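You operate a simulated robot arm through the tools that you are given. There is no shell and no other tool.

You run a simulated two-armed robot. Do the job below in one go: nothing can be reset, and whatever is moved stays where it is left.

Task
Fit the grey relay in the relay tester's socket B, test it at 24 V and switch off.
Fine: fit it before you switch on; press TEST once; leave the knob at 24 V.

Only the result counts: the job must be done as asked and must still hold three seconds after the hand-in. Knocking over, shifting, dropping, spilling or breaking anything else fails it.

Robot
Two 6-joint arms with two-finger parallel grippers on one trunk that stands fixed in place. Base frame: the origin is at the foot of the trunk, x ahead of it, y to its left, z up; the work surface is at about z = 0.81. Readings come in m, degrees, newtons and seconds.
The left shoulder is at [-0.077, 0.177, 0.832], the right one opposite. With the tool pointing down near the work surface each hand reaches from about 0.1 to 0.72 m from the base axis, measured 20 degrees to its own side. Payload 1.57 kg a hand.
Tool frame (each hand has its own): the origin (TCP) lies between the finger pads and is the grasp point; the fingertips stand 0.03 m ahead of it; z points along the fingers, y is the line along which they close. The gripper opens to 0.08 m. The fingers are 0.017 m wide and 0.012 m thick; the gripper's body (0.04 by 0.082 m) begins 0.08 m behind the TCP.
Orientation is that of the tool frame in the base frame, as a unit quaternion [w, x, y, z]. With the fingers straight down and closing along the base's y, the tool's x points along the base's -x, its y along +y and its z along -z.

Tools
- The arms move only by the tool play_rows. It takes "left_deltas", "right_deltas" or both (then of equal length, played together; a hand with none holds still); each is text: rows parted by semicolons, each of 6 numbers parted by spaces: the shift along the tool's x, y, z in cm, then the turn, a rotation vector about the tool's x, y, z in degrees. In form: x y z rx ry rz; .... A call has 1 to 20 rows; each row is the pose to reach, as a shift and turn from the pose commanded when the call began, along the tool's axes at that moment. "left_claw" and "right_claw" are, for a hand that has rows, the gripper command, from -1 (shut) to 1 (fully open), values between in proportion, set as the call begins (left out, the last holds). A row lasts 0.2 s, in which the tool goes at most 0.05 m and 8.6 degrees; a call with a longer step from one row to the next is refused whole, and so is a gripper value outside its range. Where a pose cannot be reached the arm comes as near as it can. A force on the tool above 50 N (or 10 N above the force at the start of the call, whichever is more), or a blocked arm, ends the call early, and 0.2 s more pass. The fingers move at their own pace (about 0.072 m/s each) and stop on an object; they squeeze with about 25 N. The grip force told is the motor's: it shows also when the fingers shut on nothing. Time passes only in rows, and 0.2 s behind the last, so rows that repeat a pose let the fingers close. The reply holds the time, the measured pose of the TCP, the force on the tool along the base axes, the opening and the grip force, in the units named above and with some noise, with the torque about the TCP (base axes, N m) and any sound that the robot's microphone picked up, and new pictures: "show" is both (left out), scene, wrist or none (wrist: the cameras of the hands that moved).
- Cameras (640 x 400 px; columns grow to the right, rows downward): "scene" is now at [0.0295, 0.0347, 1.5591]; the picture's right is [0.46, -0.89, 0.00], its down [-0.65, -0.33, -0.69] and it looks along [0.61, 0.31, -0.73] (base axes); focal length 365 px, centre (320, 200). "left" rides on the left gripper at [0.072, 0.007, -0.122] in its tool frame; the picture's right is [-0.09, 1.00, 0.00], its down [-0.84, -0.08, -0.54] and it looks along [-0.54, -0.05, 0.84] (tool axes); focal length 238 px, centre (320, 200). "right" rides on the right gripper at [0.072, -0.007, -0.122] in its tool frame; the picture's right is [0.09, 1.00, 0.00], its down [-0.84, 0.08, -0.54] and it looks along [-0.54, 0.05, 0.84] (tool axes); focal length 238 px, centre (320, 200). There is no depth. A picture from a camera that has moved, and an enlarged one, comes with that camera's place and axes in the base frame and with its lens.
- raise_lower(by): moves the trunk up (or, below 0, down) by that many m; the arms and the scene camera ride with it, the base frame stays. It gives what a move gives, with no picture.
- turn_head(pan, tilt): turns the head with the scene camera to pan (to the left, within 143 degrees either way) and tilt (down, from -29 to 69), counted from straight ahead of the robot (the tilt from the chest, where the trunk bows). It gives what a move gives, and a new picture of the scene camera.
- zoom(camera, box): a new picture of the part [left, top, right, bottom] of that camera's present view, enlarged. It takes no simulated time.
- close_job(): hands the job in; it is judged then, once.

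Places have to be worked out from the pictures, the camera data and where the tool is seen. Open the grippers and draw the arms clear of the work before you hand the job in, unless the task says otherwise.

The tools are called after ">>>" as a command line: name --argument value ..., lists and objects as JSON in quotes. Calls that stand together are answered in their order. play_rows: Moves the arms, as the interface text tells. Its arguments: {"type":"object","properties":{"left_deltas":{"type":"string"},"left_claw":{"type":"number"},"right_deltas":{"type":"string"},"right_claw":{"type":"number"},"show":{"type":"string","enum":["both","scene","wrist","none"]}},"required":[]} The other tools are called the same way: raise_lower (by) moves the trunk up or down; turn_head (pan, tilt) turns the head that bears the scene camera; zoom (camera, box) takes an enlarged picture of a part of a camera's view; close_job () hands the job in.

At the start:

```text
time: 0.0
left_ee_pos: [0.3303, 0.4364, 1.2018]
left_tool_rot: [-0.001, 0.0, 1.0, 0.0]
left_force: [-0.2, -0.5, 0.4]
left_torque: [-0.05, 0.0, 0.0]
left_opening: 0.0801
left_grip_force: 0.1
right_ee_pos: [0.4076, 0.0705, 1.2205]
right_tool_rot: [-0.001, 0.0, 1.0, 0.001]
right_force: [-0.1, 0.0, -0.5]
right_torque: [-0.03, -0.01, 0.03]
right_opening: 0.0798
right_grip_force: 0.0
trunk travel left (down, up): [-0.275, 0.053]
head pan, tilt (commanded): [27.1, 46.6]
```

scene: 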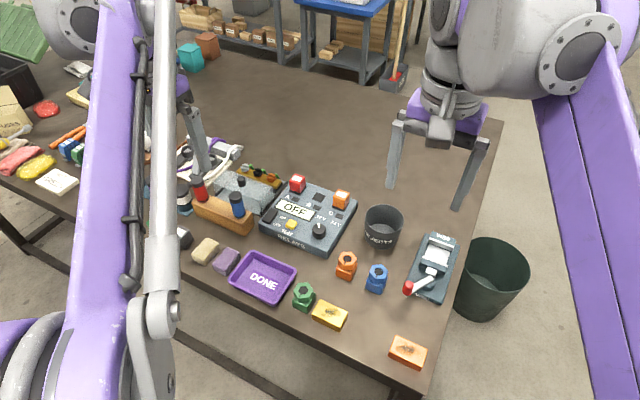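
right: 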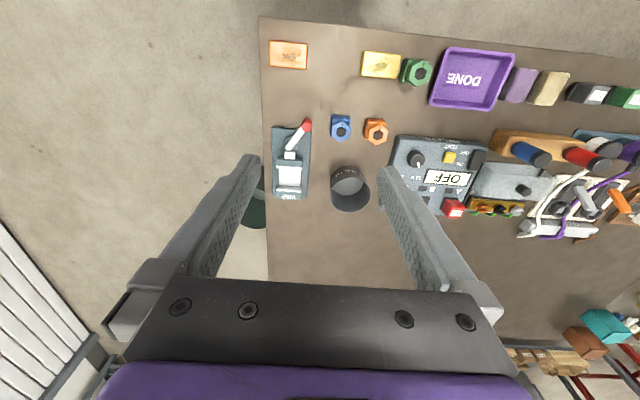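
left: 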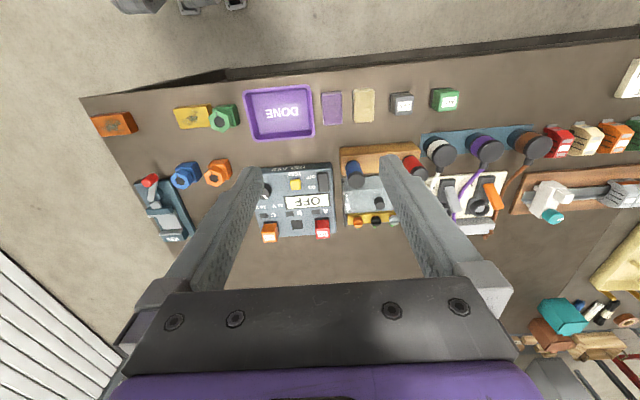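

The tester sits in the middle of the table, with red and orange cubes in two of its sockets, and there may be a grey relay elsewhere. I zoom in to see the details.

>>> zoom --camera "scene" --box '[240, 160, 380, 260]'

>>> zoom --camera "left" --box '[220, 150, 360, 250]'

>>> zoom --camera "left" --box '[300, 60, 640, 260]'

>>> zoom --camera "scene" --box '[130, 130, 290, 290]'

```text
4.00 times, centred on (310, 210) of scene
camera zoom: at [0.0295, 0.0347, 1.5591], right [0.46, -0.89, 0.0], down [-0.65, -0.33, -0.69], along [0.61, 0.31, -0.73], focal length 1458 px, centre (360, 160)
```

zoom: 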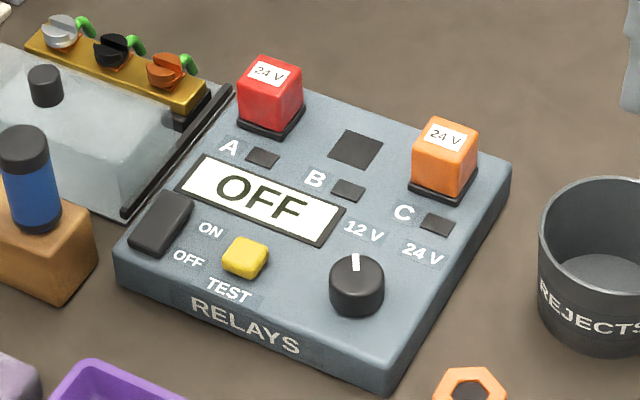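

```text
4.00 times, centred on (290, 200) of left
camera zoom: at [0.2588, 0.4443, 1.3241], right [0.09, 1.0, 0.0], down [0.84, -0.08, 0.54], along [0.54, -0.05, -0.84], focal length 953 px, centre (440, 200)
```

zoom: 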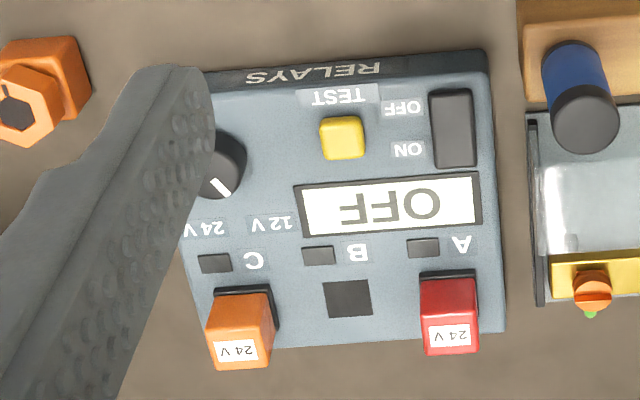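

```text
1.88 times, centred on (470, 160) of left
camera zoom: at [0.2588, 0.4443, 1.3241], right [0.09, 1.0, 0.0], down [0.84, -0.08, 0.54], along [0.54, -0.05, -0.84], focal length 449 px, centre (38, 275)
```

zoom: 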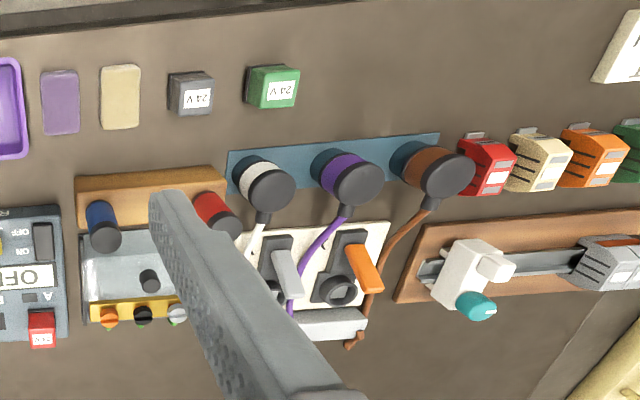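

```text
2.50 times, centred on (210, 210) of scene
camera zoom: at [0.0295, 0.0347, 1.5591], right [0.46, -0.89, 0.0], down [-0.65, -0.33, -0.69], along [0.61, 0.31, -0.73], focal length 912 px, centre (595, 175)
```

zoom: 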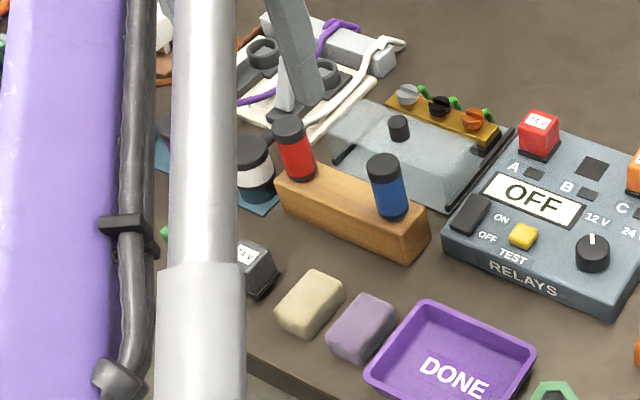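

The grey relay appears to be near (0.37, 0.60), beside a green one, and the tester's socket B looks empty near (0.63, 0.345). I move the left hand for a closer look at the relay.

>>> play_rows --left_deltas "1.2 2.7 3 0 0 0; 2.4 5.4 6 0 0 0; 3.6 8.1 9 0 0 0; 4.8 10.8 12 0 0 0; 6 13.5 15 0 0 0; 7 16 18 0 0 0; 7 16 18 0 0 0" --show "both"

```text
time: 1.6
left_ee_pos: [0.2606, 0.5964, 1.0215]
left_tool_rot: [0.0, 0.0, 1.0, 0.0]
left_force: [0.1, -0.3, -0.1]
left_torque: [0.0, 0.0, 0.01]
left_opening: 0.0803
left_grip_force: 0.0
right_ee_pos: [0.4069, 0.071, 1.2205]
right_tool_rot: [0.0, 0.0, 1.0, 0.001]
right_force: [0.0, 0.0, -0.6]
right_torque: [0.04, 0.02, -0.01]
right_opening: 0.0803
right_grip_force: 0.0
trunk travel left (down, up): [-0.275, 0.053]
head pan, tilt (commanded): [27.1, 46.6]
camera scene: at [0.0294, 0.0338, 1.5591], right [0.46, -0.89, 0.0], down [-0.65, -0.33, -0.69], along [0.61, 0.31, -0.73], focal length 365 px, centre (320, 200)
camera left: at [0.1889, 0.6042, 1.1443], right [0.09, 1.0, 0.0], down [0.84, -0.08, 0.54], along [0.54, -0.05, -0.84], focal length 238 px, centre (320, 200)
```

scene: 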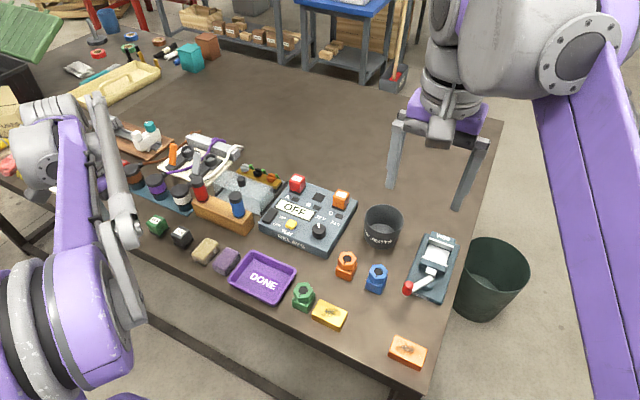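
left: 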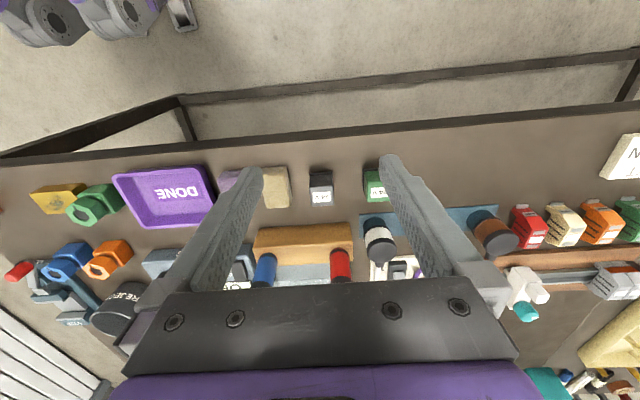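

The relay is now clearly visible in both views. I zoom in on it and on the neighbours.

>>> zoom --camera "left" --box '[270, 145, 400, 225]'

>>> zoom --camera "scene" --box '[130, 200, 240, 270]'

>>> zoom --camera "scene" --box '[255, 170, 365, 260]'

```text
4.92 times, centred on (335, 185) of left
camera zoom: at [0.1889, 0.6042, 1.1443], right [0.09, 1.0, 0.0], down [0.84, -0.08, 0.54], along [0.54, -0.05, -0.84], focal length 1173 px, centre (246, 274)
```

zoom: 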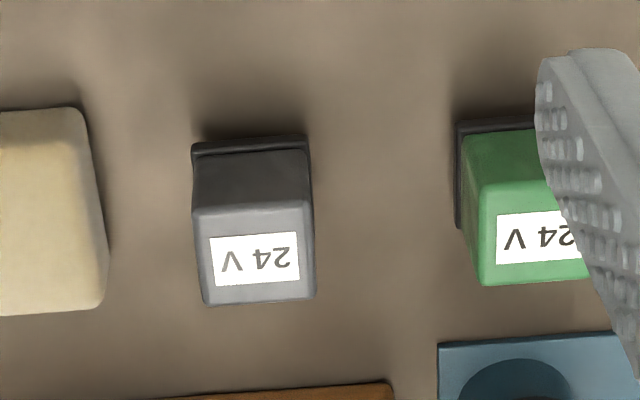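

```text
5.71 times, centred on (185, 235) of scene
camera zoom: at [0.0294, 0.0338, 1.5591], right [0.46, -0.89, 0.0], down [-0.65, -0.33, -0.69], along [0.61, 0.31, -0.73], focal length 2084 px, centre (1091, 0)
```

zoom: 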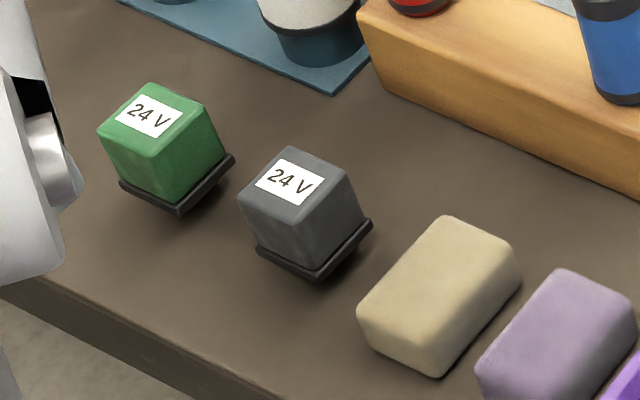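

```text
4.44 times, centred on (310, 215) of scene
camera zoom: at [0.0294, 0.0338, 1.5591], right [0.46, -0.89, 0.0], down [-0.65, -0.33, -0.69], along [0.61, 0.31, -0.73], focal length 1620 px, centre (364, 133)
```

zoom: 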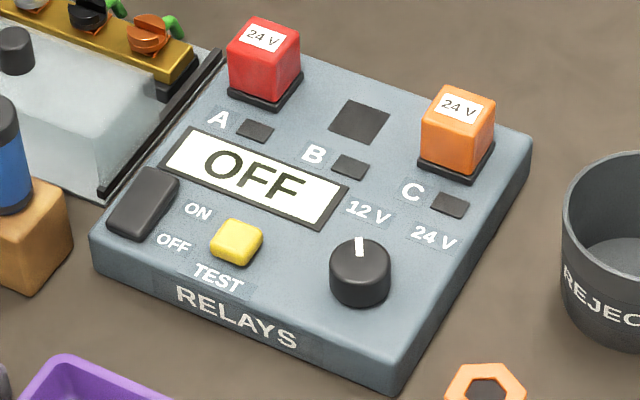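

The grey relay stands upright with a square flange and plug below, at about (0.370, 0.590), with its top near z≈0.847. I narrow the claw to stay clear of the beige block and move the hand above the relay for a closer look.

>>> play_rows --left_deltas "-2.7 -0.1 2.2 0 0 0; -5.4 -0.3 4.4 0 0 0; -8.1 -0.5 6.6 0 0 0; -10.9 -0.6 9 0 0 0; -10.9 -0.6 9 0 0 0; -10.9 -0.6 9 0 0 0" --left_claw 0.375 --show "both"

```text
time: 3.0
left_ee_pos: [0.3694, 0.5901, 0.9318]
left_tool_rot: [0.0, 0.001, 1.0, -0.001]
left_force: [0.6, -0.9, 0.4]
left_torque: [0.02, 0.01, 0.04]
left_opening: 0.0552
left_grip_force: 0.1
right_ee_pos: [0.4066, 0.07, 1.2205]
right_tool_rot: [-0.001, 0.0, 1.0, 0.0]
right_force: [0.9, -0.1, 0.0]
right_torque: [0.05, 0.01, 0.01]
right_opening: 0.08
right_grip_force: 0.0
trunk travel left (down, up): [-0.275, 0.053]
head pan, tilt (commanded): [27.1, 46.6]
camera scene: at [0.03, 0.0349, 1.5591], right [0.46, -0.89, 0.0], down [-0.65, -0.33, -0.69], along [0.61, 0.31, -0.73], focal length 365 px, centre (320, 200)
camera left: at [0.2977, 0.598, 1.0539], right [0.09, 1.0, 0.0], down [0.84, -0.08, 0.54], along [0.54, -0.05, -0.84], focal length 238 px, centre (320, 200)
```

scene: 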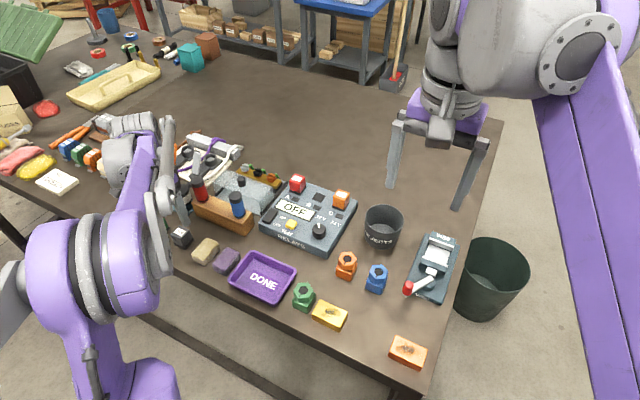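
left: 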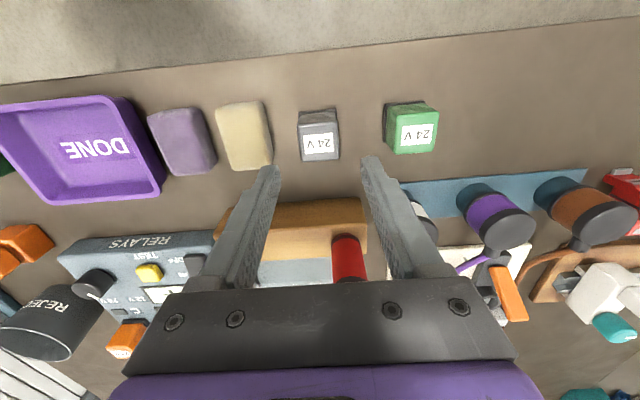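

>>> zoom --camera "left" --box '[260, 90, 400, 190]'

>>> zoom --camera "left" --box '[290, 95, 350, 175]'

```text
4.00 times, centred on (330, 140) of left
camera zoom: at [0.2977, 0.598, 1.0539], right [0.09, 1.0, 0.0], down [0.84, -0.08, 0.54], along [0.54, -0.05, -0.84], focal length 953 px, centre (280, 440)
```

zoom: 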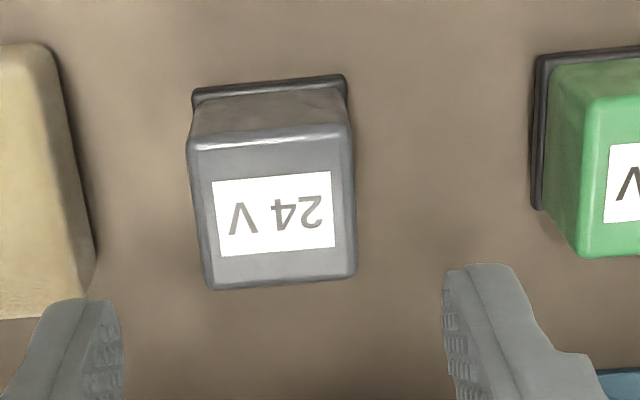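

```text
5.00 times, centred on (320, 135) of left
camera zoom: at [0.2977, 0.598, 1.0539], right [0.09, 1.0, 0.0], down [0.84, -0.08, 0.54], along [0.54, -0.05, -0.84], focal length 1192 px, centre (320, 525)
```

zoom: 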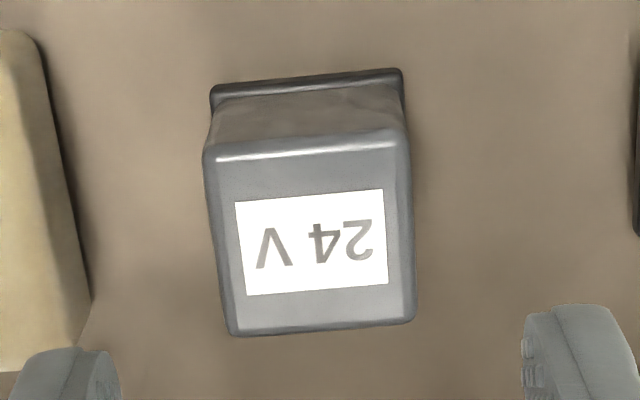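

The relay's top face works out to about 34 mm square at (0.368, 0.590), yaw ≈ 0, top at z≈0.852. I lower the hand straddling it, fingertips just above the flange, with the claw still open.

>>> play_rows --left_deltas "0.1 0 3 0 0 0; 0.14 0.03 5.5 0 0 0; 0.14 0.03 7 0 0 0; 0.14 0.03 7.5 0 0 0; 0.14 0.03 7.5 0 0 0" --left_claw 0.375 --show "both"

```text
time: 4.2
left_ee_pos: [0.3678, 0.5917, 0.8569]
left_tool_rot: [0.001, 0.0, 1.0, 0.0]
left_force: [0.0, -0.5, -0.2]
left_torque: [-0.02, -0.04, -0.01]
left_opening: 0.055
left_grip_force: 0.0
right_ee_pos: [0.4083, 0.0709, 1.2213]
right_tool_rot: [0.0, -0.001, 1.0, 0.0]
right_force: [0.5, 0.5, 0.3]
right_torque: [-0.02, 0.01, 0.05]
right_opening: 0.08
right_grip_force: 0.2
trunk travel left (down, up): [-0.275, 0.053]
head pan, tilt (commanded): [27.1, 46.6]
camera scene: at [0.0294, 0.0346, 1.5591], right [0.46, -0.89, 0.0], down [-0.65, -0.33, -0.69], along [0.61, 0.31, -0.73], focal length 365 px, centre (320, 200)
camera left: at [0.2964, 0.5988, 0.9792], right [0.09, 1.0, 0.0], down [0.84, -0.08, 0.54], along [0.54, -0.05, -0.84], focal length 238 px, centre (320, 200)
```

scene: 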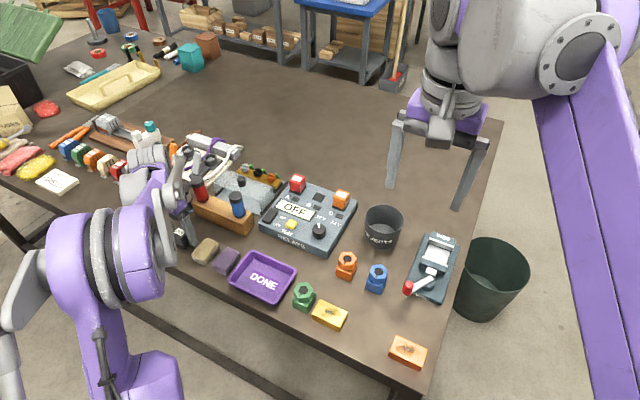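
left: 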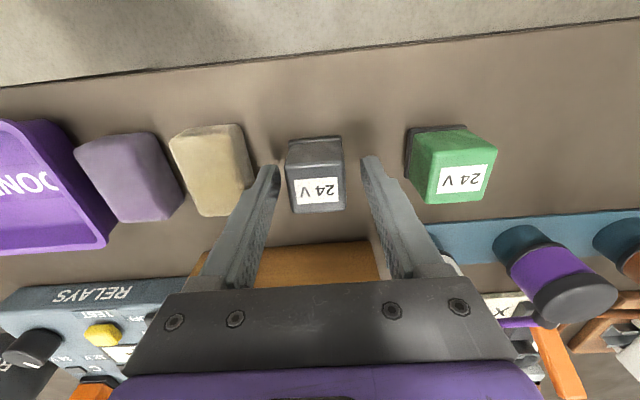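

The relay sits centred between the fingers with no contact forces. I close the claw.

>>> play_rows --left_deltas "0 0 0 0 0 0; 0 0 0 0 0 0; 0 0 0 0 0 0; 0 0 0 0 0 0" --left_claw -1 --show "wrist"

>>> zoom --camera "left" --box '[240, 110, 400, 230]'

```text
time: 5.2
left_ee_pos: [0.3687, 0.5923, 0.8575]
left_tool_rot: [-0.001, 0.001, 1.0, 0.0]
left_force: [-1.0, 0.5, 0.1]
left_torque: [-0.01, -0.03, -0.01]
left_opening: 0.0334
left_grip_force: 25.6
right_ee_pos: [0.4076, 0.0704, 1.2213]
right_tool_rot: [0.0, 0.001, 1.0, 0.0]
right_force: [0.7, 0.4, 0.0]
right_torque: [0.01, 0.02, 0.03]
right_opening: 0.0799
right_grip_force: 0.2
trunk travel left (down, up): [-0.275, 0.053]
head pan, tilt (commanded): [27.1, 46.6]
camera left: at [0.2965, 0.5989, 0.9793], right [0.09, 1.0, 0.0], down [0.84, -0.08, 0.54], along [0.54, -0.05, -0.84], focal length 238 px, centre (320, 200)
```

left: 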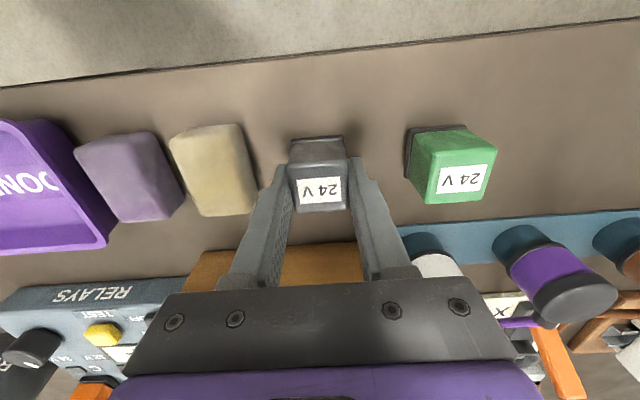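

```text
3.33 times, centred on (320, 170) of left
camera zoom: at [0.2965, 0.5989, 0.9793], right [0.09, 1.0, 0.0], down [0.84, -0.08, 0.54], along [0.54, -0.05, -0.84], focal length 794 px, centre (320, 300)
```

zoom: 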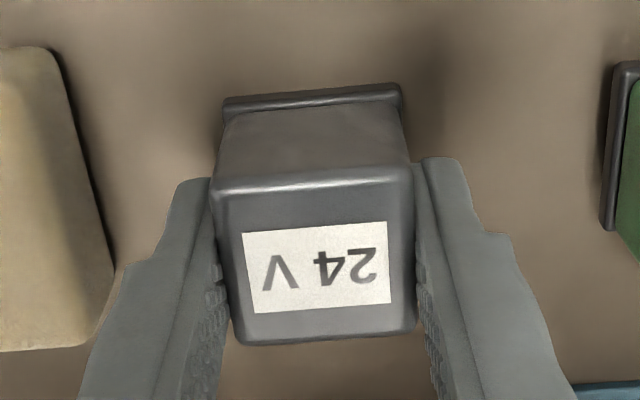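

The relay is gripped (opening 33 mm, 25 N). I lift it straight up 14 cm and then carry it over to above socket B for a look.

>>> play_rows --left_deltas "0 0 -1 0 0 0; 0 0 -3 0 0 0; 0 0 -6 0 0 0; 0 0 -10 0 0 0; 0 0 -13 0 0 0; 0 0 -14.3 0 0 0; -1 -1 -14.3 0 0 0; -3.4 -3.2 -14.3 0 0 0; -6.2 -5.8 -14.3 0 0 0; -9 -8.5 -14.3 0 0 0; -11.8 -11.2 -14.3 0 0 0; -14.6 -13.8 -14.3 0 0 0; -17.4 -16.5 -14.3 0 0 0; -20.2 -19.1 -14.3 0 0 0; -23 -21.8 -14.3 0 0 0; -25.2 -23.9 -14.3 0 0 0; -26.1 -24.7 -14.3 0 0 0; -26.1 -24.7 -14.3 0 0 0" --show "both"

>>> zoom --camera "left" --box '[220, 80, 420, 205]'

>>> zoom --camera "scene" --box '[240, 110, 400, 270]'

```text
time: 9.0
left_ee_pos: [0.6294, 0.3436, 0.9983]
left_tool_rot: [0.001, 0.001, 1.0, 0.0]
left_force: [0.3, -0.2, -0.3]
left_torque: [-0.01, -0.01, -0.01]
left_opening: 0.0337
left_grip_force: 24.5
right_ee_pos: [0.4078, 0.0716, 1.2212]
right_tool_rot: [0.0, 0.0, 1.0, 0.001]
right_force: [0.5, -0.6, -0.4]
right_torque: [0.02, 0.0, 0.0]
right_opening: 0.0801
right_grip_force: 0.0
trunk travel left (down, up): [-0.275, 0.053]
head pan, tilt (commanded): [27.1, 46.6]
camera scene: at [0.0295, 0.0347, 1.5591], right [0.46, -0.89, 0.0], down [-0.65, -0.33, -0.69], along [0.61, 0.31, -0.73], focal length 365 px, centre (320, 200)
camera left: at [0.557, 0.3514, 1.1214], right [0.09, 1.0, 0.0], down [0.84, -0.08, 0.54], along [0.54, -0.05, -0.84], focal length 238 px, centre (320, 200)
```

scene: 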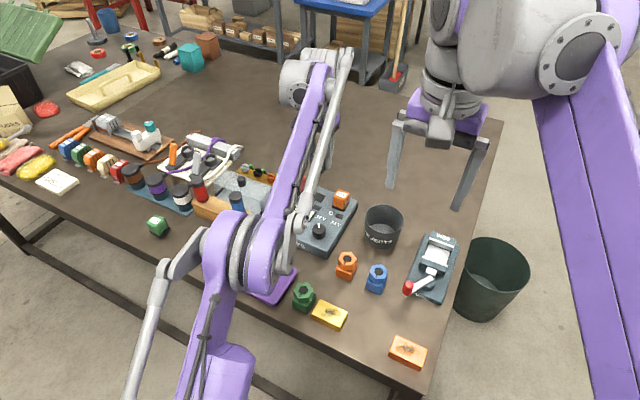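
left: 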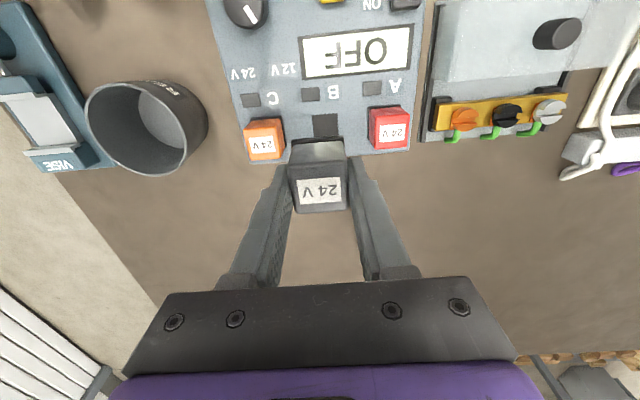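

```text
3.20 times, centred on (320, 142) of left
camera zoom: at [0.557, 0.3514, 1.1214], right [0.09, 1.0, 0.0], down [0.84, -0.08, 0.54], along [0.54, -0.05, -0.84], focal length 763 px, centre (320, 384)
```

zoom: 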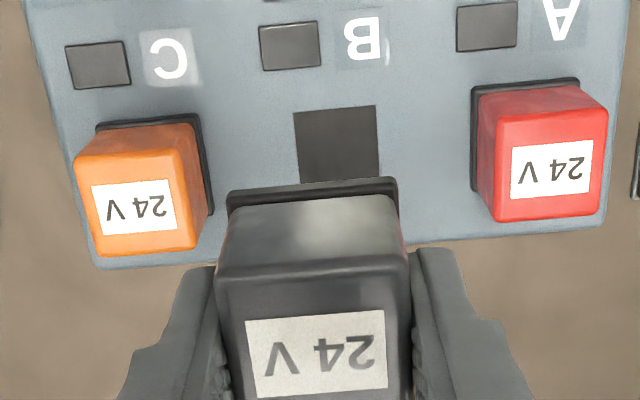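

```text
2.50 times, centred on (320, 190) of scene
camera zoom: at [0.0295, 0.0347, 1.5591], right [0.46, -0.89, 0.0], down [-0.65, -0.33, -0.69], along [0.61, 0.31, -0.73], focal length 912 px, centre (320, 225)
```

zoom: 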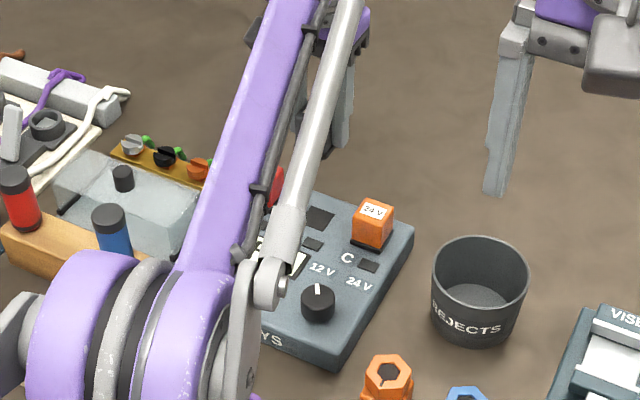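

The relay is over the tester and socket B is visible just beyond the flange. I zoom more closely to measure socket and neighbouring relays.

>>> zoom --camera "left" --box '[360, 95, 420, 160]'

>>> zoom --camera "left" --box '[235, 110, 295, 170]'

>>> zoom --camera "left" --box '[280, 100, 360, 150]'

>>> zoom --camera "left" --box '[280, 130, 360, 220]'

```text
6.15 times, centred on (390, 128) of left
camera zoom: at [0.557, 0.3514, 1.1214], right [0.09, 1.0, 0.0], down [0.84, -0.08, 0.54], along [0.54, -0.05, -0.84], focal length 1467 px, centre (-111, 646)
```

zoom: 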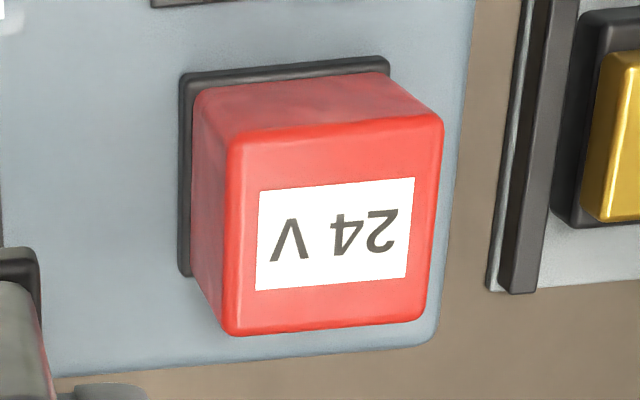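

```text
6.67 times, centred on (265, 140) of left
camera zoom: at [0.557, 0.3514, 1.1214], right [0.09, 1.0, 0.0], down [0.84, -0.08, 0.54], along [0.54, -0.05, -0.84], focal length 1589 px, centre (687, 600)
```

zoom: 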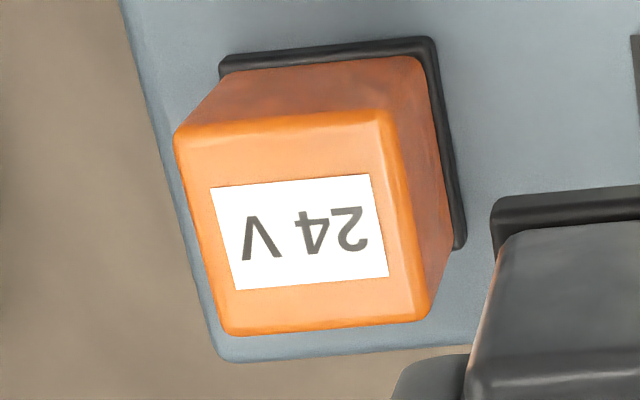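

```text
8.00 times, centred on (320, 125) of left
camera zoom: at [0.557, 0.3514, 1.1214], right [0.09, 1.0, 0.0], down [0.84, -0.08, 0.54], along [0.54, -0.05, -0.84], focal length 1907 px, centre (320, 800)
```

zoom: 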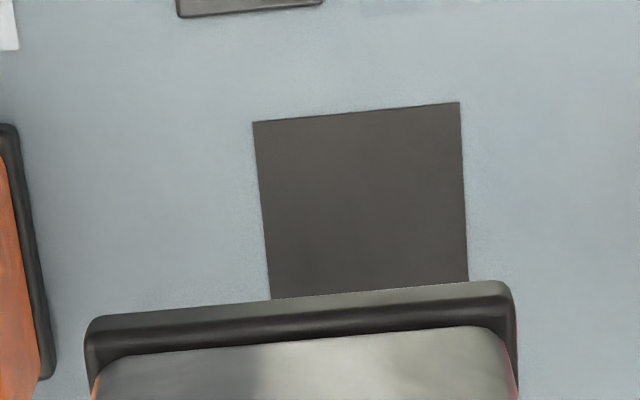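

```text
4.44 times, centred on (320, 175) of left
camera zoom: at [0.557, 0.3514, 1.1214], right [0.09, 1.0, 0.0], down [0.84, -0.08, 0.54], along [0.54, -0.05, -0.84], focal length 1059 px, centre (320, 311)
```

zoom: 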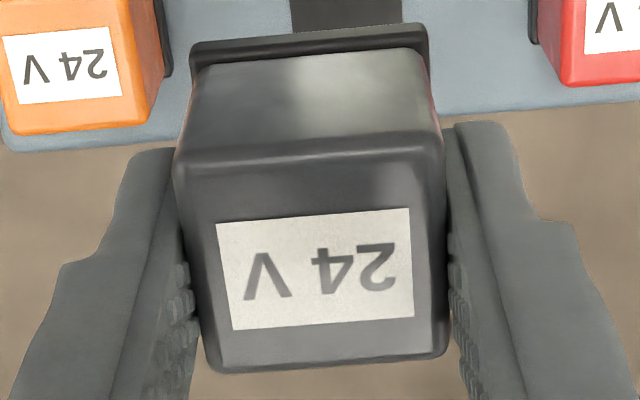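

From the neighbours' tops I get relay A at (0.637, 0.4175) and C at (0.637, 0.283), so socket B's centre is about (0.636, 0.350), with the tester top near z≈0.845. I lower the relay to about 1 cm above the socket for a direct comparison with its neighbours.

>>> play_rows --left_deltas "-0.6 0.68 0 0 0 0; -0.6 0.68 3 0 0 0; -0.6 0.68 6 0 0 0; -0.6 0.68 8 0 0 0; -0.6 0.68 9.2 0 0 0; -0.6 0.68 9.2 0 0 0; -0.6 0.68 9.2 0 0 0" --show "wrist"

>>> zoom --camera "left" --box '[180, 90, 460, 265]'

>>> zoom --camera "left" --box '[370, 100, 470, 200]'

>>> zoom --camera "left" --box '[180, 120, 280, 220]'

>>> zoom --camera "left" --box '[270, 120, 370, 220]'

```text
time: 10.6
left_ee_pos: [0.6375, 0.3527, 0.9072]
left_tool_rot: [0.001, 0.0, 1.0, 0.0]
left_force: [-0.7, 0.6, -1.4]
left_torque: [0.02, -0.02, 0.01]
left_opening: 0.0335
left_grip_force: 25.1
right_ee_pos: [0.4083, 0.0701, 1.2208]
right_tool_rot: [0.0, 0.0, 1.0, 0.0]
right_force: [-0.1, 0.2, -0.6]
right_torque: [0.02, 0.0, -0.05]
right_opening: 0.08
right_grip_force: 0.1
trunk travel left (down, up): [-0.275, 0.053]
head pan, tilt (commanded): [27.1, 46.6]
camera left: at [0.5636, 0.3585, 1.0296], right [0.09, 1.0, 0.0], down [0.84, -0.08, 0.54], along [0.54, -0.05, -0.84], focal length 238 px, centre (320, 200)
```

left: 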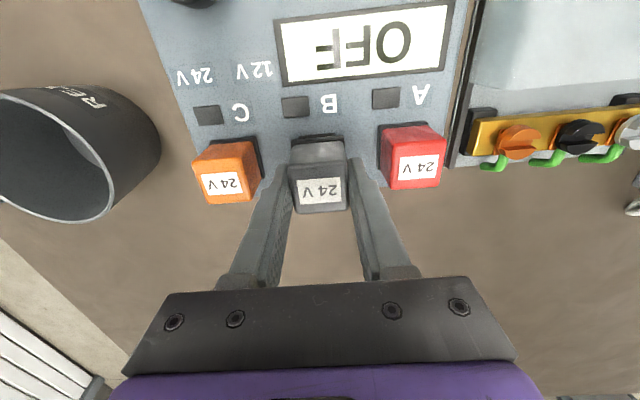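

```text
2.29 times, centred on (320, 178) of left
camera zoom: at [0.5636, 0.3585, 1.0296], right [0.09, 1.0, 0.0], down [0.84, -0.08, 0.54], along [0.54, -0.05, -0.84], focal length 545 px, centre (320, 251)
```

zoom: 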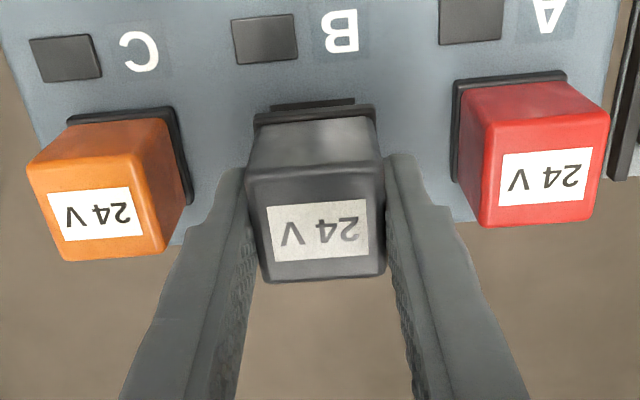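

```text
4.00 times, centred on (420, 150) of left
camera zoom: at [0.5636, 0.3585, 1.0296], right [0.09, 1.0, 0.0], down [0.84, -0.08, 0.54], along [0.54, -0.05, -0.84], focal length 953 px, centre (-80, 400)
```

zoom: 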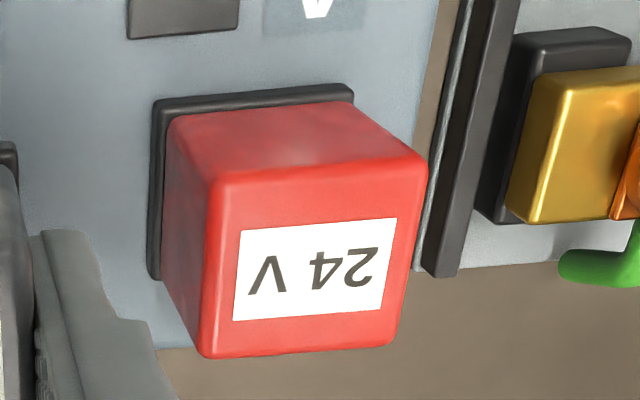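

```text
4.00 times, centred on (230, 170) of left
camera zoom: at [0.5636, 0.3585, 1.0296], right [0.09, 1.0, 0.0], down [0.84, -0.08, 0.54], along [0.54, -0.05, -0.84], focal length 953 px, centre (680, 320)
```

zoom: 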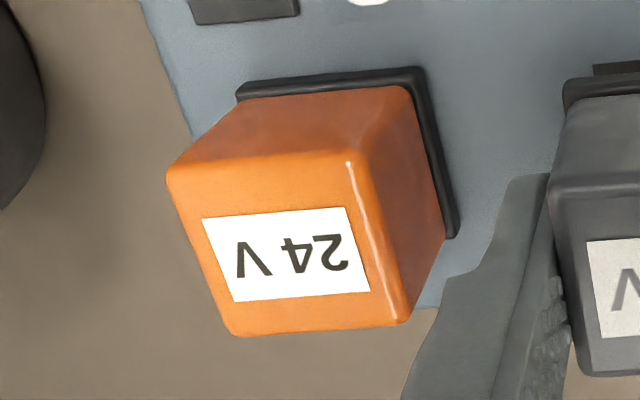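

```text
4.00 times, centred on (320, 170) of left
camera zoom: at [0.5636, 0.3585, 1.0296], right [0.09, 1.0, 0.0], down [0.84, -0.08, 0.54], along [0.54, -0.05, -0.84], focal length 953 px, centre (320, 320)
```

zoom: 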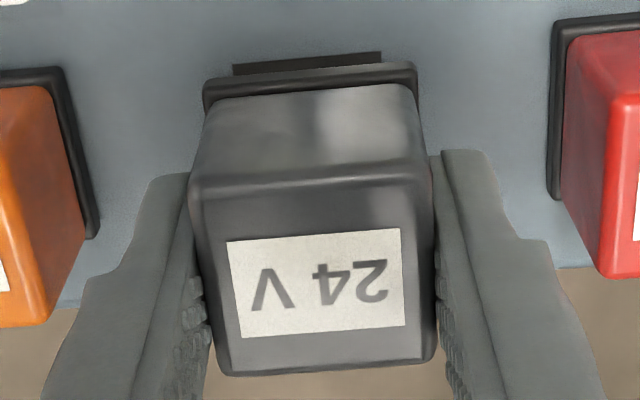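

Label comparison says the grey relay needs about +2–3 mm in x and −1.3 mm in y. I check from the right wrist camera, which has an independent angle on the socket.

>>> play_rows --right_deltas "0 0 0 0 0 0" --show "wrist"

>>> zoom --camera "right" --box '[370, 120, 530, 230]'

```text
time: 11.0
left_ee_pos: [0.635, 0.3517, 0.9086]
left_tool_rot: [0.0, 0.001, 1.0, 0.0]
left_force: [-0.8, -0.1, -1.4]
left_torque: [0.03, 0.0, -0.01]
left_opening: 0.0335
left_grip_force: 24.7
right_ee_pos: [0.407, 0.0711, 1.2211]
right_tool_rot: [0.0, 0.0, 1.0, 0.0]
right_force: [0.0, 0.7, -0.1]
right_torque: [0.0, 0.04, 0.0]
right_opening: 0.08
right_grip_force: 0.1
trunk travel left (down, up): [-0.275, 0.053]
head pan, tilt (commanded): [27.1, 46.6]
camera right: at [0.3341, 0.0654, 1.3426], right [-0.09, 1.0, 0.0], down [0.84, 0.08, 0.54], along [0.54, 0.05, -0.84], focal length 238 px, centre (320, 200)
```

right: 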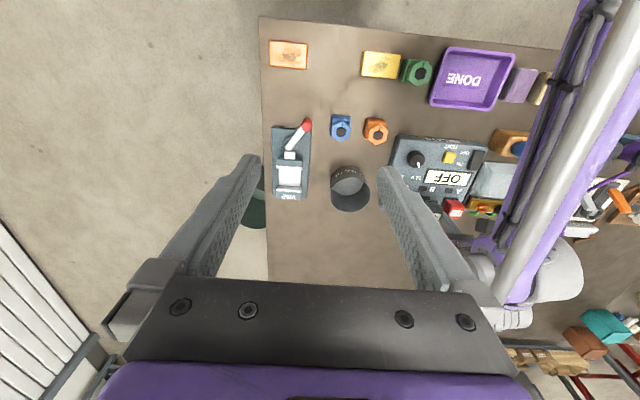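

```text
3.64 times, centred on (450, 175) of right
camera zoom: at [0.3341, 0.0654, 1.3426], right [-0.09, 1.0, 0.0], down [0.84, 0.08, 0.54], along [0.54, 0.05, -0.84], focal length 867 px, centre (-153, 291)
```

zoom: 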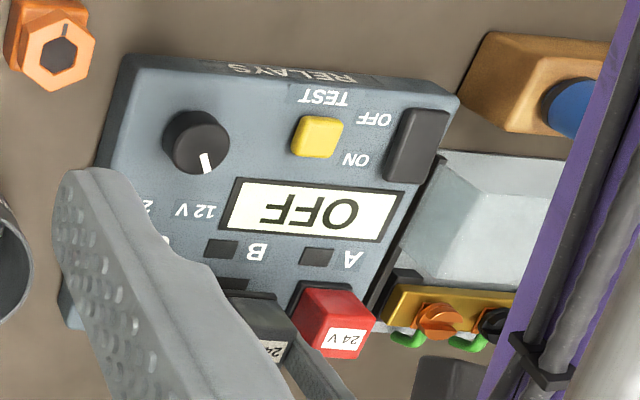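

The right gripper's finger hides the socket. I shut the right claw so its finger moves out of the line of sight.

>>> play_rows --right_deltas "0 0 0 0 0 0; 0 0 0 0 0 0; 0 0 0 0 0 0; 0 0 0 0 0 0" --right_claw -1 --show "wrist"

>>> zoom --camera "right" --box '[390, 140, 490, 225]'

>>> zoom --camera "right" --box '[405, 175, 465, 225]'

```text
time: 12.0
left_ee_pos: [0.6354, 0.3512, 0.907]
left_tool_rot: [0.0, -0.001, 1.0, 0.0]
left_force: [-0.6, -0.3, -0.7]
left_torque: [-0.03, 0.01, -0.01]
left_opening: 0.0335
left_grip_force: 24.5
right_ee_pos: [0.4088, 0.0717, 1.2208]
right_tool_rot: [0.0, 0.0, 1.0, 0.0]
right_force: [0.1, -0.5, 0.0]
right_torque: [0.0, -0.01, 0.0]
right_opening: 0.0
right_grip_force: 21.3
trunk travel left (down, up): [-0.275, 0.053]
head pan, tilt (commanded): [27.1, 46.6]
camera right: at [0.3341, 0.0654, 1.3426], right [-0.09, 1.0, 0.0], down [0.84, 0.08, 0.54], along [0.54, 0.05, -0.84], focal length 238 px, centre (320, 200)
```

right: 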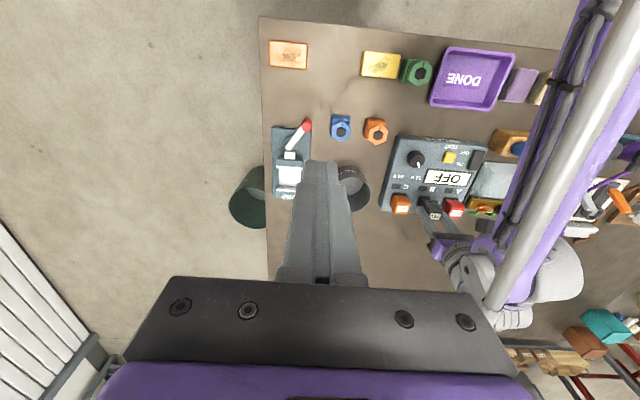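

```text
4.71 times, centred on (440, 182) of right
camera zoom: at [0.3341, 0.0654, 1.3426], right [-0.09, 1.0, 0.0], down [0.84, 0.08, 0.54], along [0.54, 0.05, -0.84], focal length 1122 px, centre (-245, 282)
```

zoom: 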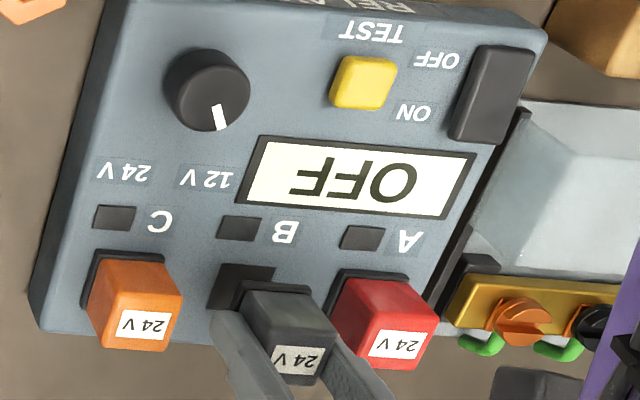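

```text
8.00 times, centred on (435, 200) of right
camera zoom: at [0.3341, 0.0654, 1.3426], right [-0.09, 1.0, 0.0], down [0.84, 0.08, 0.54], along [0.54, 0.05, -0.84], focal length 1907 px, centre (-600, 200)
```

zoom: 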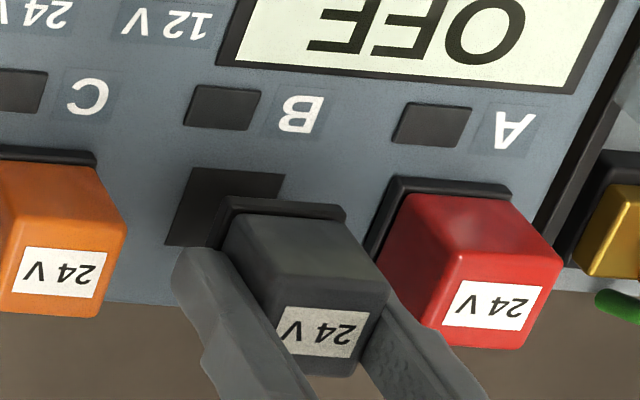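

The right camera gives the same correction as the left: grey must move about +2.9 mm in x, −1.1 mm in y, and then down about 24 mm to seat level with its neighbours. I apply the shift and lower 10 mm first.

>>> play_rows --left_deltas "-0.29 -0.11 0 0 0 0; -0.29 -0.11 0.5 0 0 0; -0.29 -0.11 1.0 0 0 0; -0.29 -0.11 1.0 0 0 0; -0.29 -0.11 1.0 0 0 0" --show "wrist"

>>> zoom --camera "right" --box '[405, 175, 465, 225]'

>>> zoom --camera "left" --box '[180, 90, 460, 265]'

>>> zoom --camera "left" --box '[270, 120, 370, 220]'

```text
time: 13.2
left_ee_pos: [0.6364, 0.3511, 0.898]
left_tool_rot: [-0.001, 0.0, 1.0, 0.0]
left_force: [0.3, 0.1, -0.8]
left_torque: [-0.02, -0.01, 0.0]
left_opening: 0.0335
left_grip_force: 25.0
right_ee_pos: [0.4075, 0.0716, 1.2211]
right_tool_rot: [0.0, 0.0, 1.0, 0.0]
right_force: [-1.0, -0.3, -0.6]
right_torque: [0.0, -0.02, 0.01]
right_opening: 0.0001
right_grip_force: 21.7
trunk travel left (down, up): [-0.275, 0.053]
head pan, tilt (commanded): [27.1, 46.6]
camera left: at [0.5664, 0.3577, 1.0196], right [0.09, 1.0, 0.0], down [0.84, -0.08, 0.54], along [0.54, -0.05, -0.84], focal length 238 px, centre (320, 200)
```

left: 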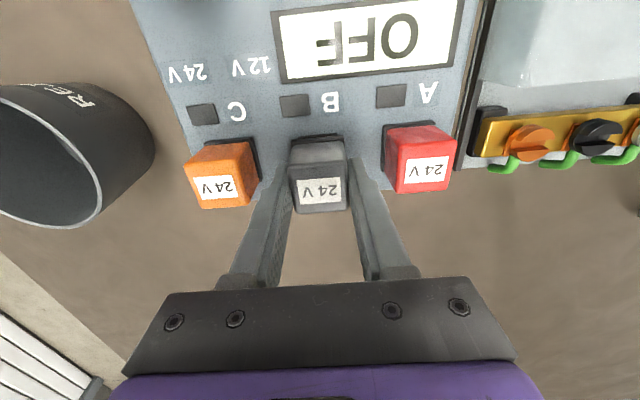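

```text
8.00 times, centred on (435, 200) of right
camera zoom: at [0.3341, 0.0654, 1.3426], right [-0.09, 1.0, 0.0], down [0.84, 0.08, 0.54], along [0.54, 0.05, -0.84], focal length 1907 px, centre (-600, 200)
```

zoom: 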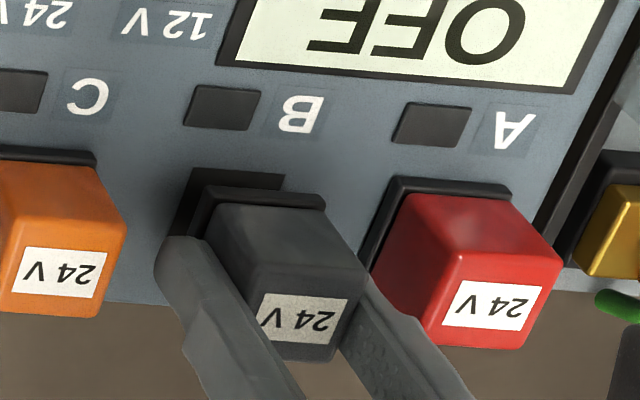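

```text
2.29 times, centred on (320, 178) of left
camera zoom: at [0.5664, 0.3577, 1.0196], right [0.09, 1.0, 0.0], down [0.84, -0.08, 0.54], along [0.54, -0.05, -0.84], focal length 545 px, centre (320, 251)
```

zoom: 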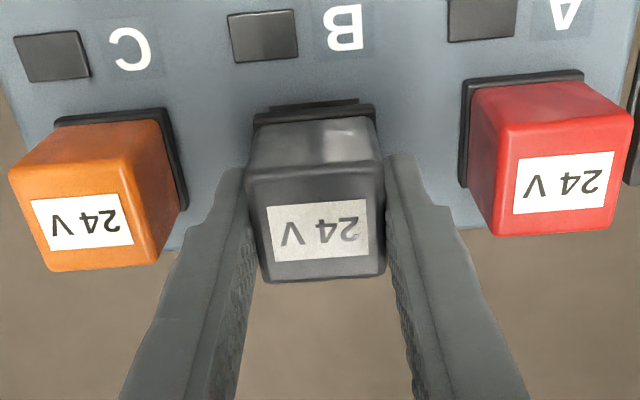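

```text
4.00 times, centred on (320, 170) of left
camera zoom: at [0.5664, 0.3577, 1.0196], right [0.09, 1.0, 0.0], down [0.84, -0.08, 0.54], along [0.54, -0.05, -0.84], focal length 953 px, centre (320, 320)
```

zoom: 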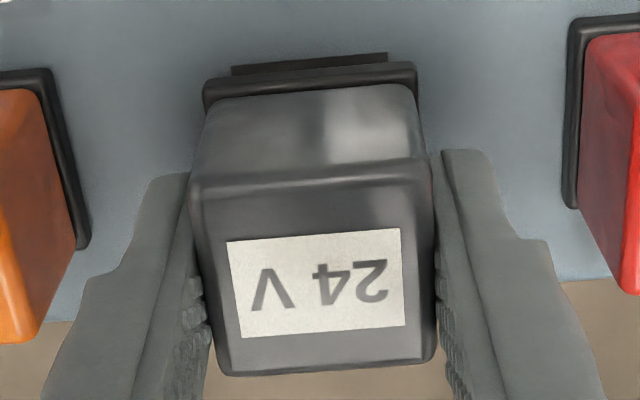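

Forces are nil and the relay is closer to lining up. I zoom on the neighbours' labels again to recheck alignment before lowering further.

>>> zoom --camera "left" --box '[370, 110, 470, 210]'

>>> zoom --camera "left" --box '[170, 120, 270, 220]'

```text
4.00 times, centred on (420, 160) of left
camera zoom: at [0.5664, 0.3577, 1.0196], right [0.09, 1.0, 0.0], down [0.84, -0.08, 0.54], along [0.54, -0.05, -0.84], focal length 953 px, centre (-80, 360)
```

zoom: 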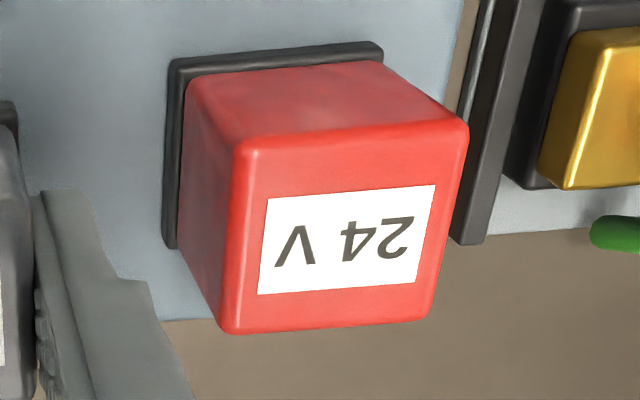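

```text
4.00 times, centred on (220, 170) of left
camera zoom: at [0.5664, 0.3577, 1.0196], right [0.09, 1.0, 0.0], down [0.84, -0.08, 0.54], along [0.54, -0.05, -0.84], focal length 953 px, centre (720, 320)
```

zoom: 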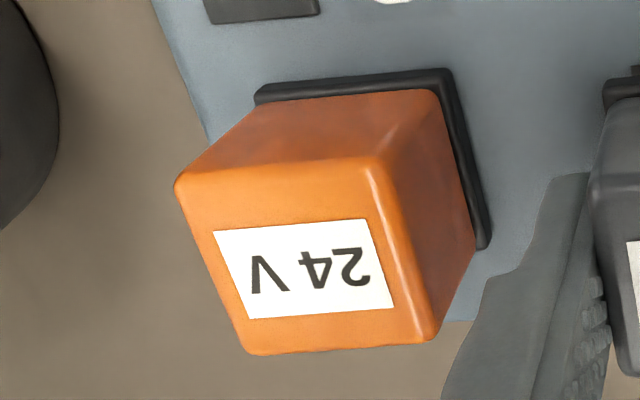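

Alignment is now within about 0.5 mm in both views, with about 15 mm left to descend. I lower in small steps while watching the force.

>>> play_rows --left_deltas "-0.03 0 0.2 0 0 0; -0.03 0 0.4 0 0 0; -0.03 0 0.6 0 0 0; -0.03 0 0.6 0 0 0" --show "none"

>>> zoom --camera "right" --box '[405, 175, 465, 225]'

>>> zoom --camera "left" --box '[270, 120, 370, 220]'

```text
time: 14.2
left_ee_pos: [0.6385, 0.351, 0.8905]
left_tool_rot: [0.0, 0.001, 1.0, 0.001]
left_force: [-0.2, -0.5, -1.1]
left_torque: [0.0, 0.0, 0.0]
left_opening: 0.0335
left_grip_force: 25.7
right_ee_pos: [0.4082, 0.0721, 1.2199]
right_tool_rot: [-0.001, 0.0, 1.0, 0.0]
right_force: [-0.2, 0.5, 0.2]
right_torque: [-0.01, -0.01, 0.03]
right_opening: 0.0
right_grip_force: 20.9
trunk travel left (down, up): [-0.275, 0.053]
head pan, tilt (commanded): [27.1, 46.6]
```

```text
8.00 times, centred on (435, 200) of right
camera zoom: at [0.3341, 0.0654, 1.3426], right [-0.09, 1.0, 0.0], down [0.84, 0.08, 0.54], along [0.54, 0.05, -0.84], focal length 1907 px, centre (-600, 200)
```

zoom: 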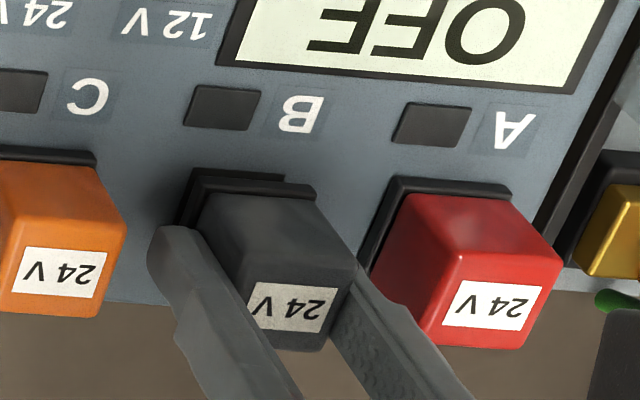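

```text
4.00 times, centred on (320, 170) of left
camera zoom: at [0.5668, 0.3575, 1.0137], right [0.09, 1.0, 0.0], down [0.84, -0.08, 0.54], along [0.54, -0.05, -0.84], focal length 953 px, centre (320, 320)
```

zoom: 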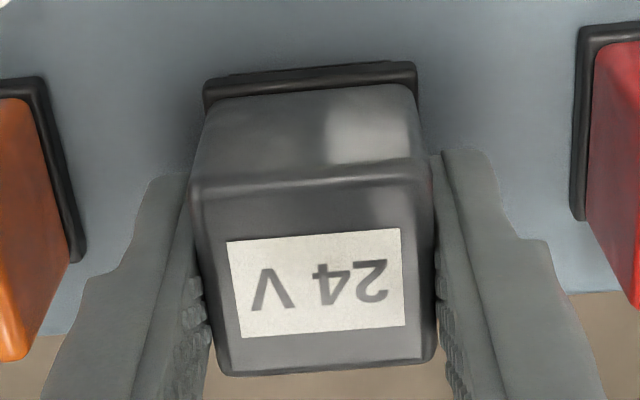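

There is no contact yet and the flange is converging on the socket outline. I continue down 3 mm and then 3 mm more with force checks.

>>> play_rows --left_deltas "0 0 0.15 0 0 0; 0 0 0.3 0 0 0; 0 0 0.3 0 0 0" --show "none"

>>> zoom --camera "right" --box '[405, 175, 465, 225]'

```text
time: 15.0
left_ee_pos: [0.6382, 0.3509, 0.8888]
left_tool_rot: [0.0, 0.0, 1.0, 0.0]
left_force: [0.0, 0.5, -0.1]
left_torque: [0.0, -0.01, 0.02]
left_opening: 0.0336
left_grip_force: 24.9
right_ee_pos: [0.4069, 0.071, 1.2205]
right_tool_rot: [0.0, 0.0, 1.0, 0.0]
right_force: [0.0, -0.3, 0.0]
right_torque: [-0.04, -0.04, -0.03]
right_opening: 0.0
right_grip_force: 21.1
trunk travel left (down, up): [-0.275, 0.053]
head pan, tilt (commanded): [27.1, 46.6]
```

```text
8.00 times, centred on (435, 200) of right
camera zoom: at [0.3341, 0.0654, 1.3426], right [-0.09, 1.0, 0.0], down [0.84, 0.08, 0.54], along [0.54, 0.05, -0.84], focal length 1907 px, centre (-600, 200)
```

zoom: 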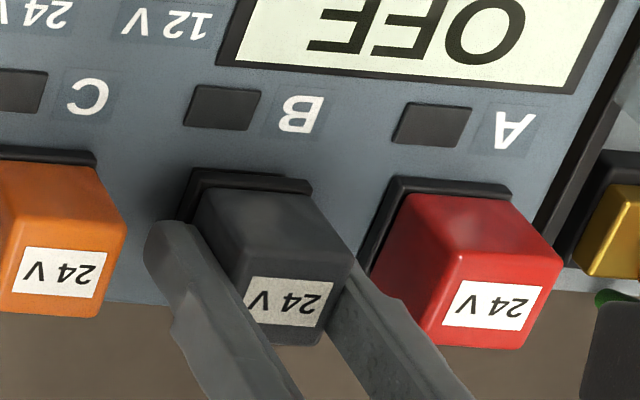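

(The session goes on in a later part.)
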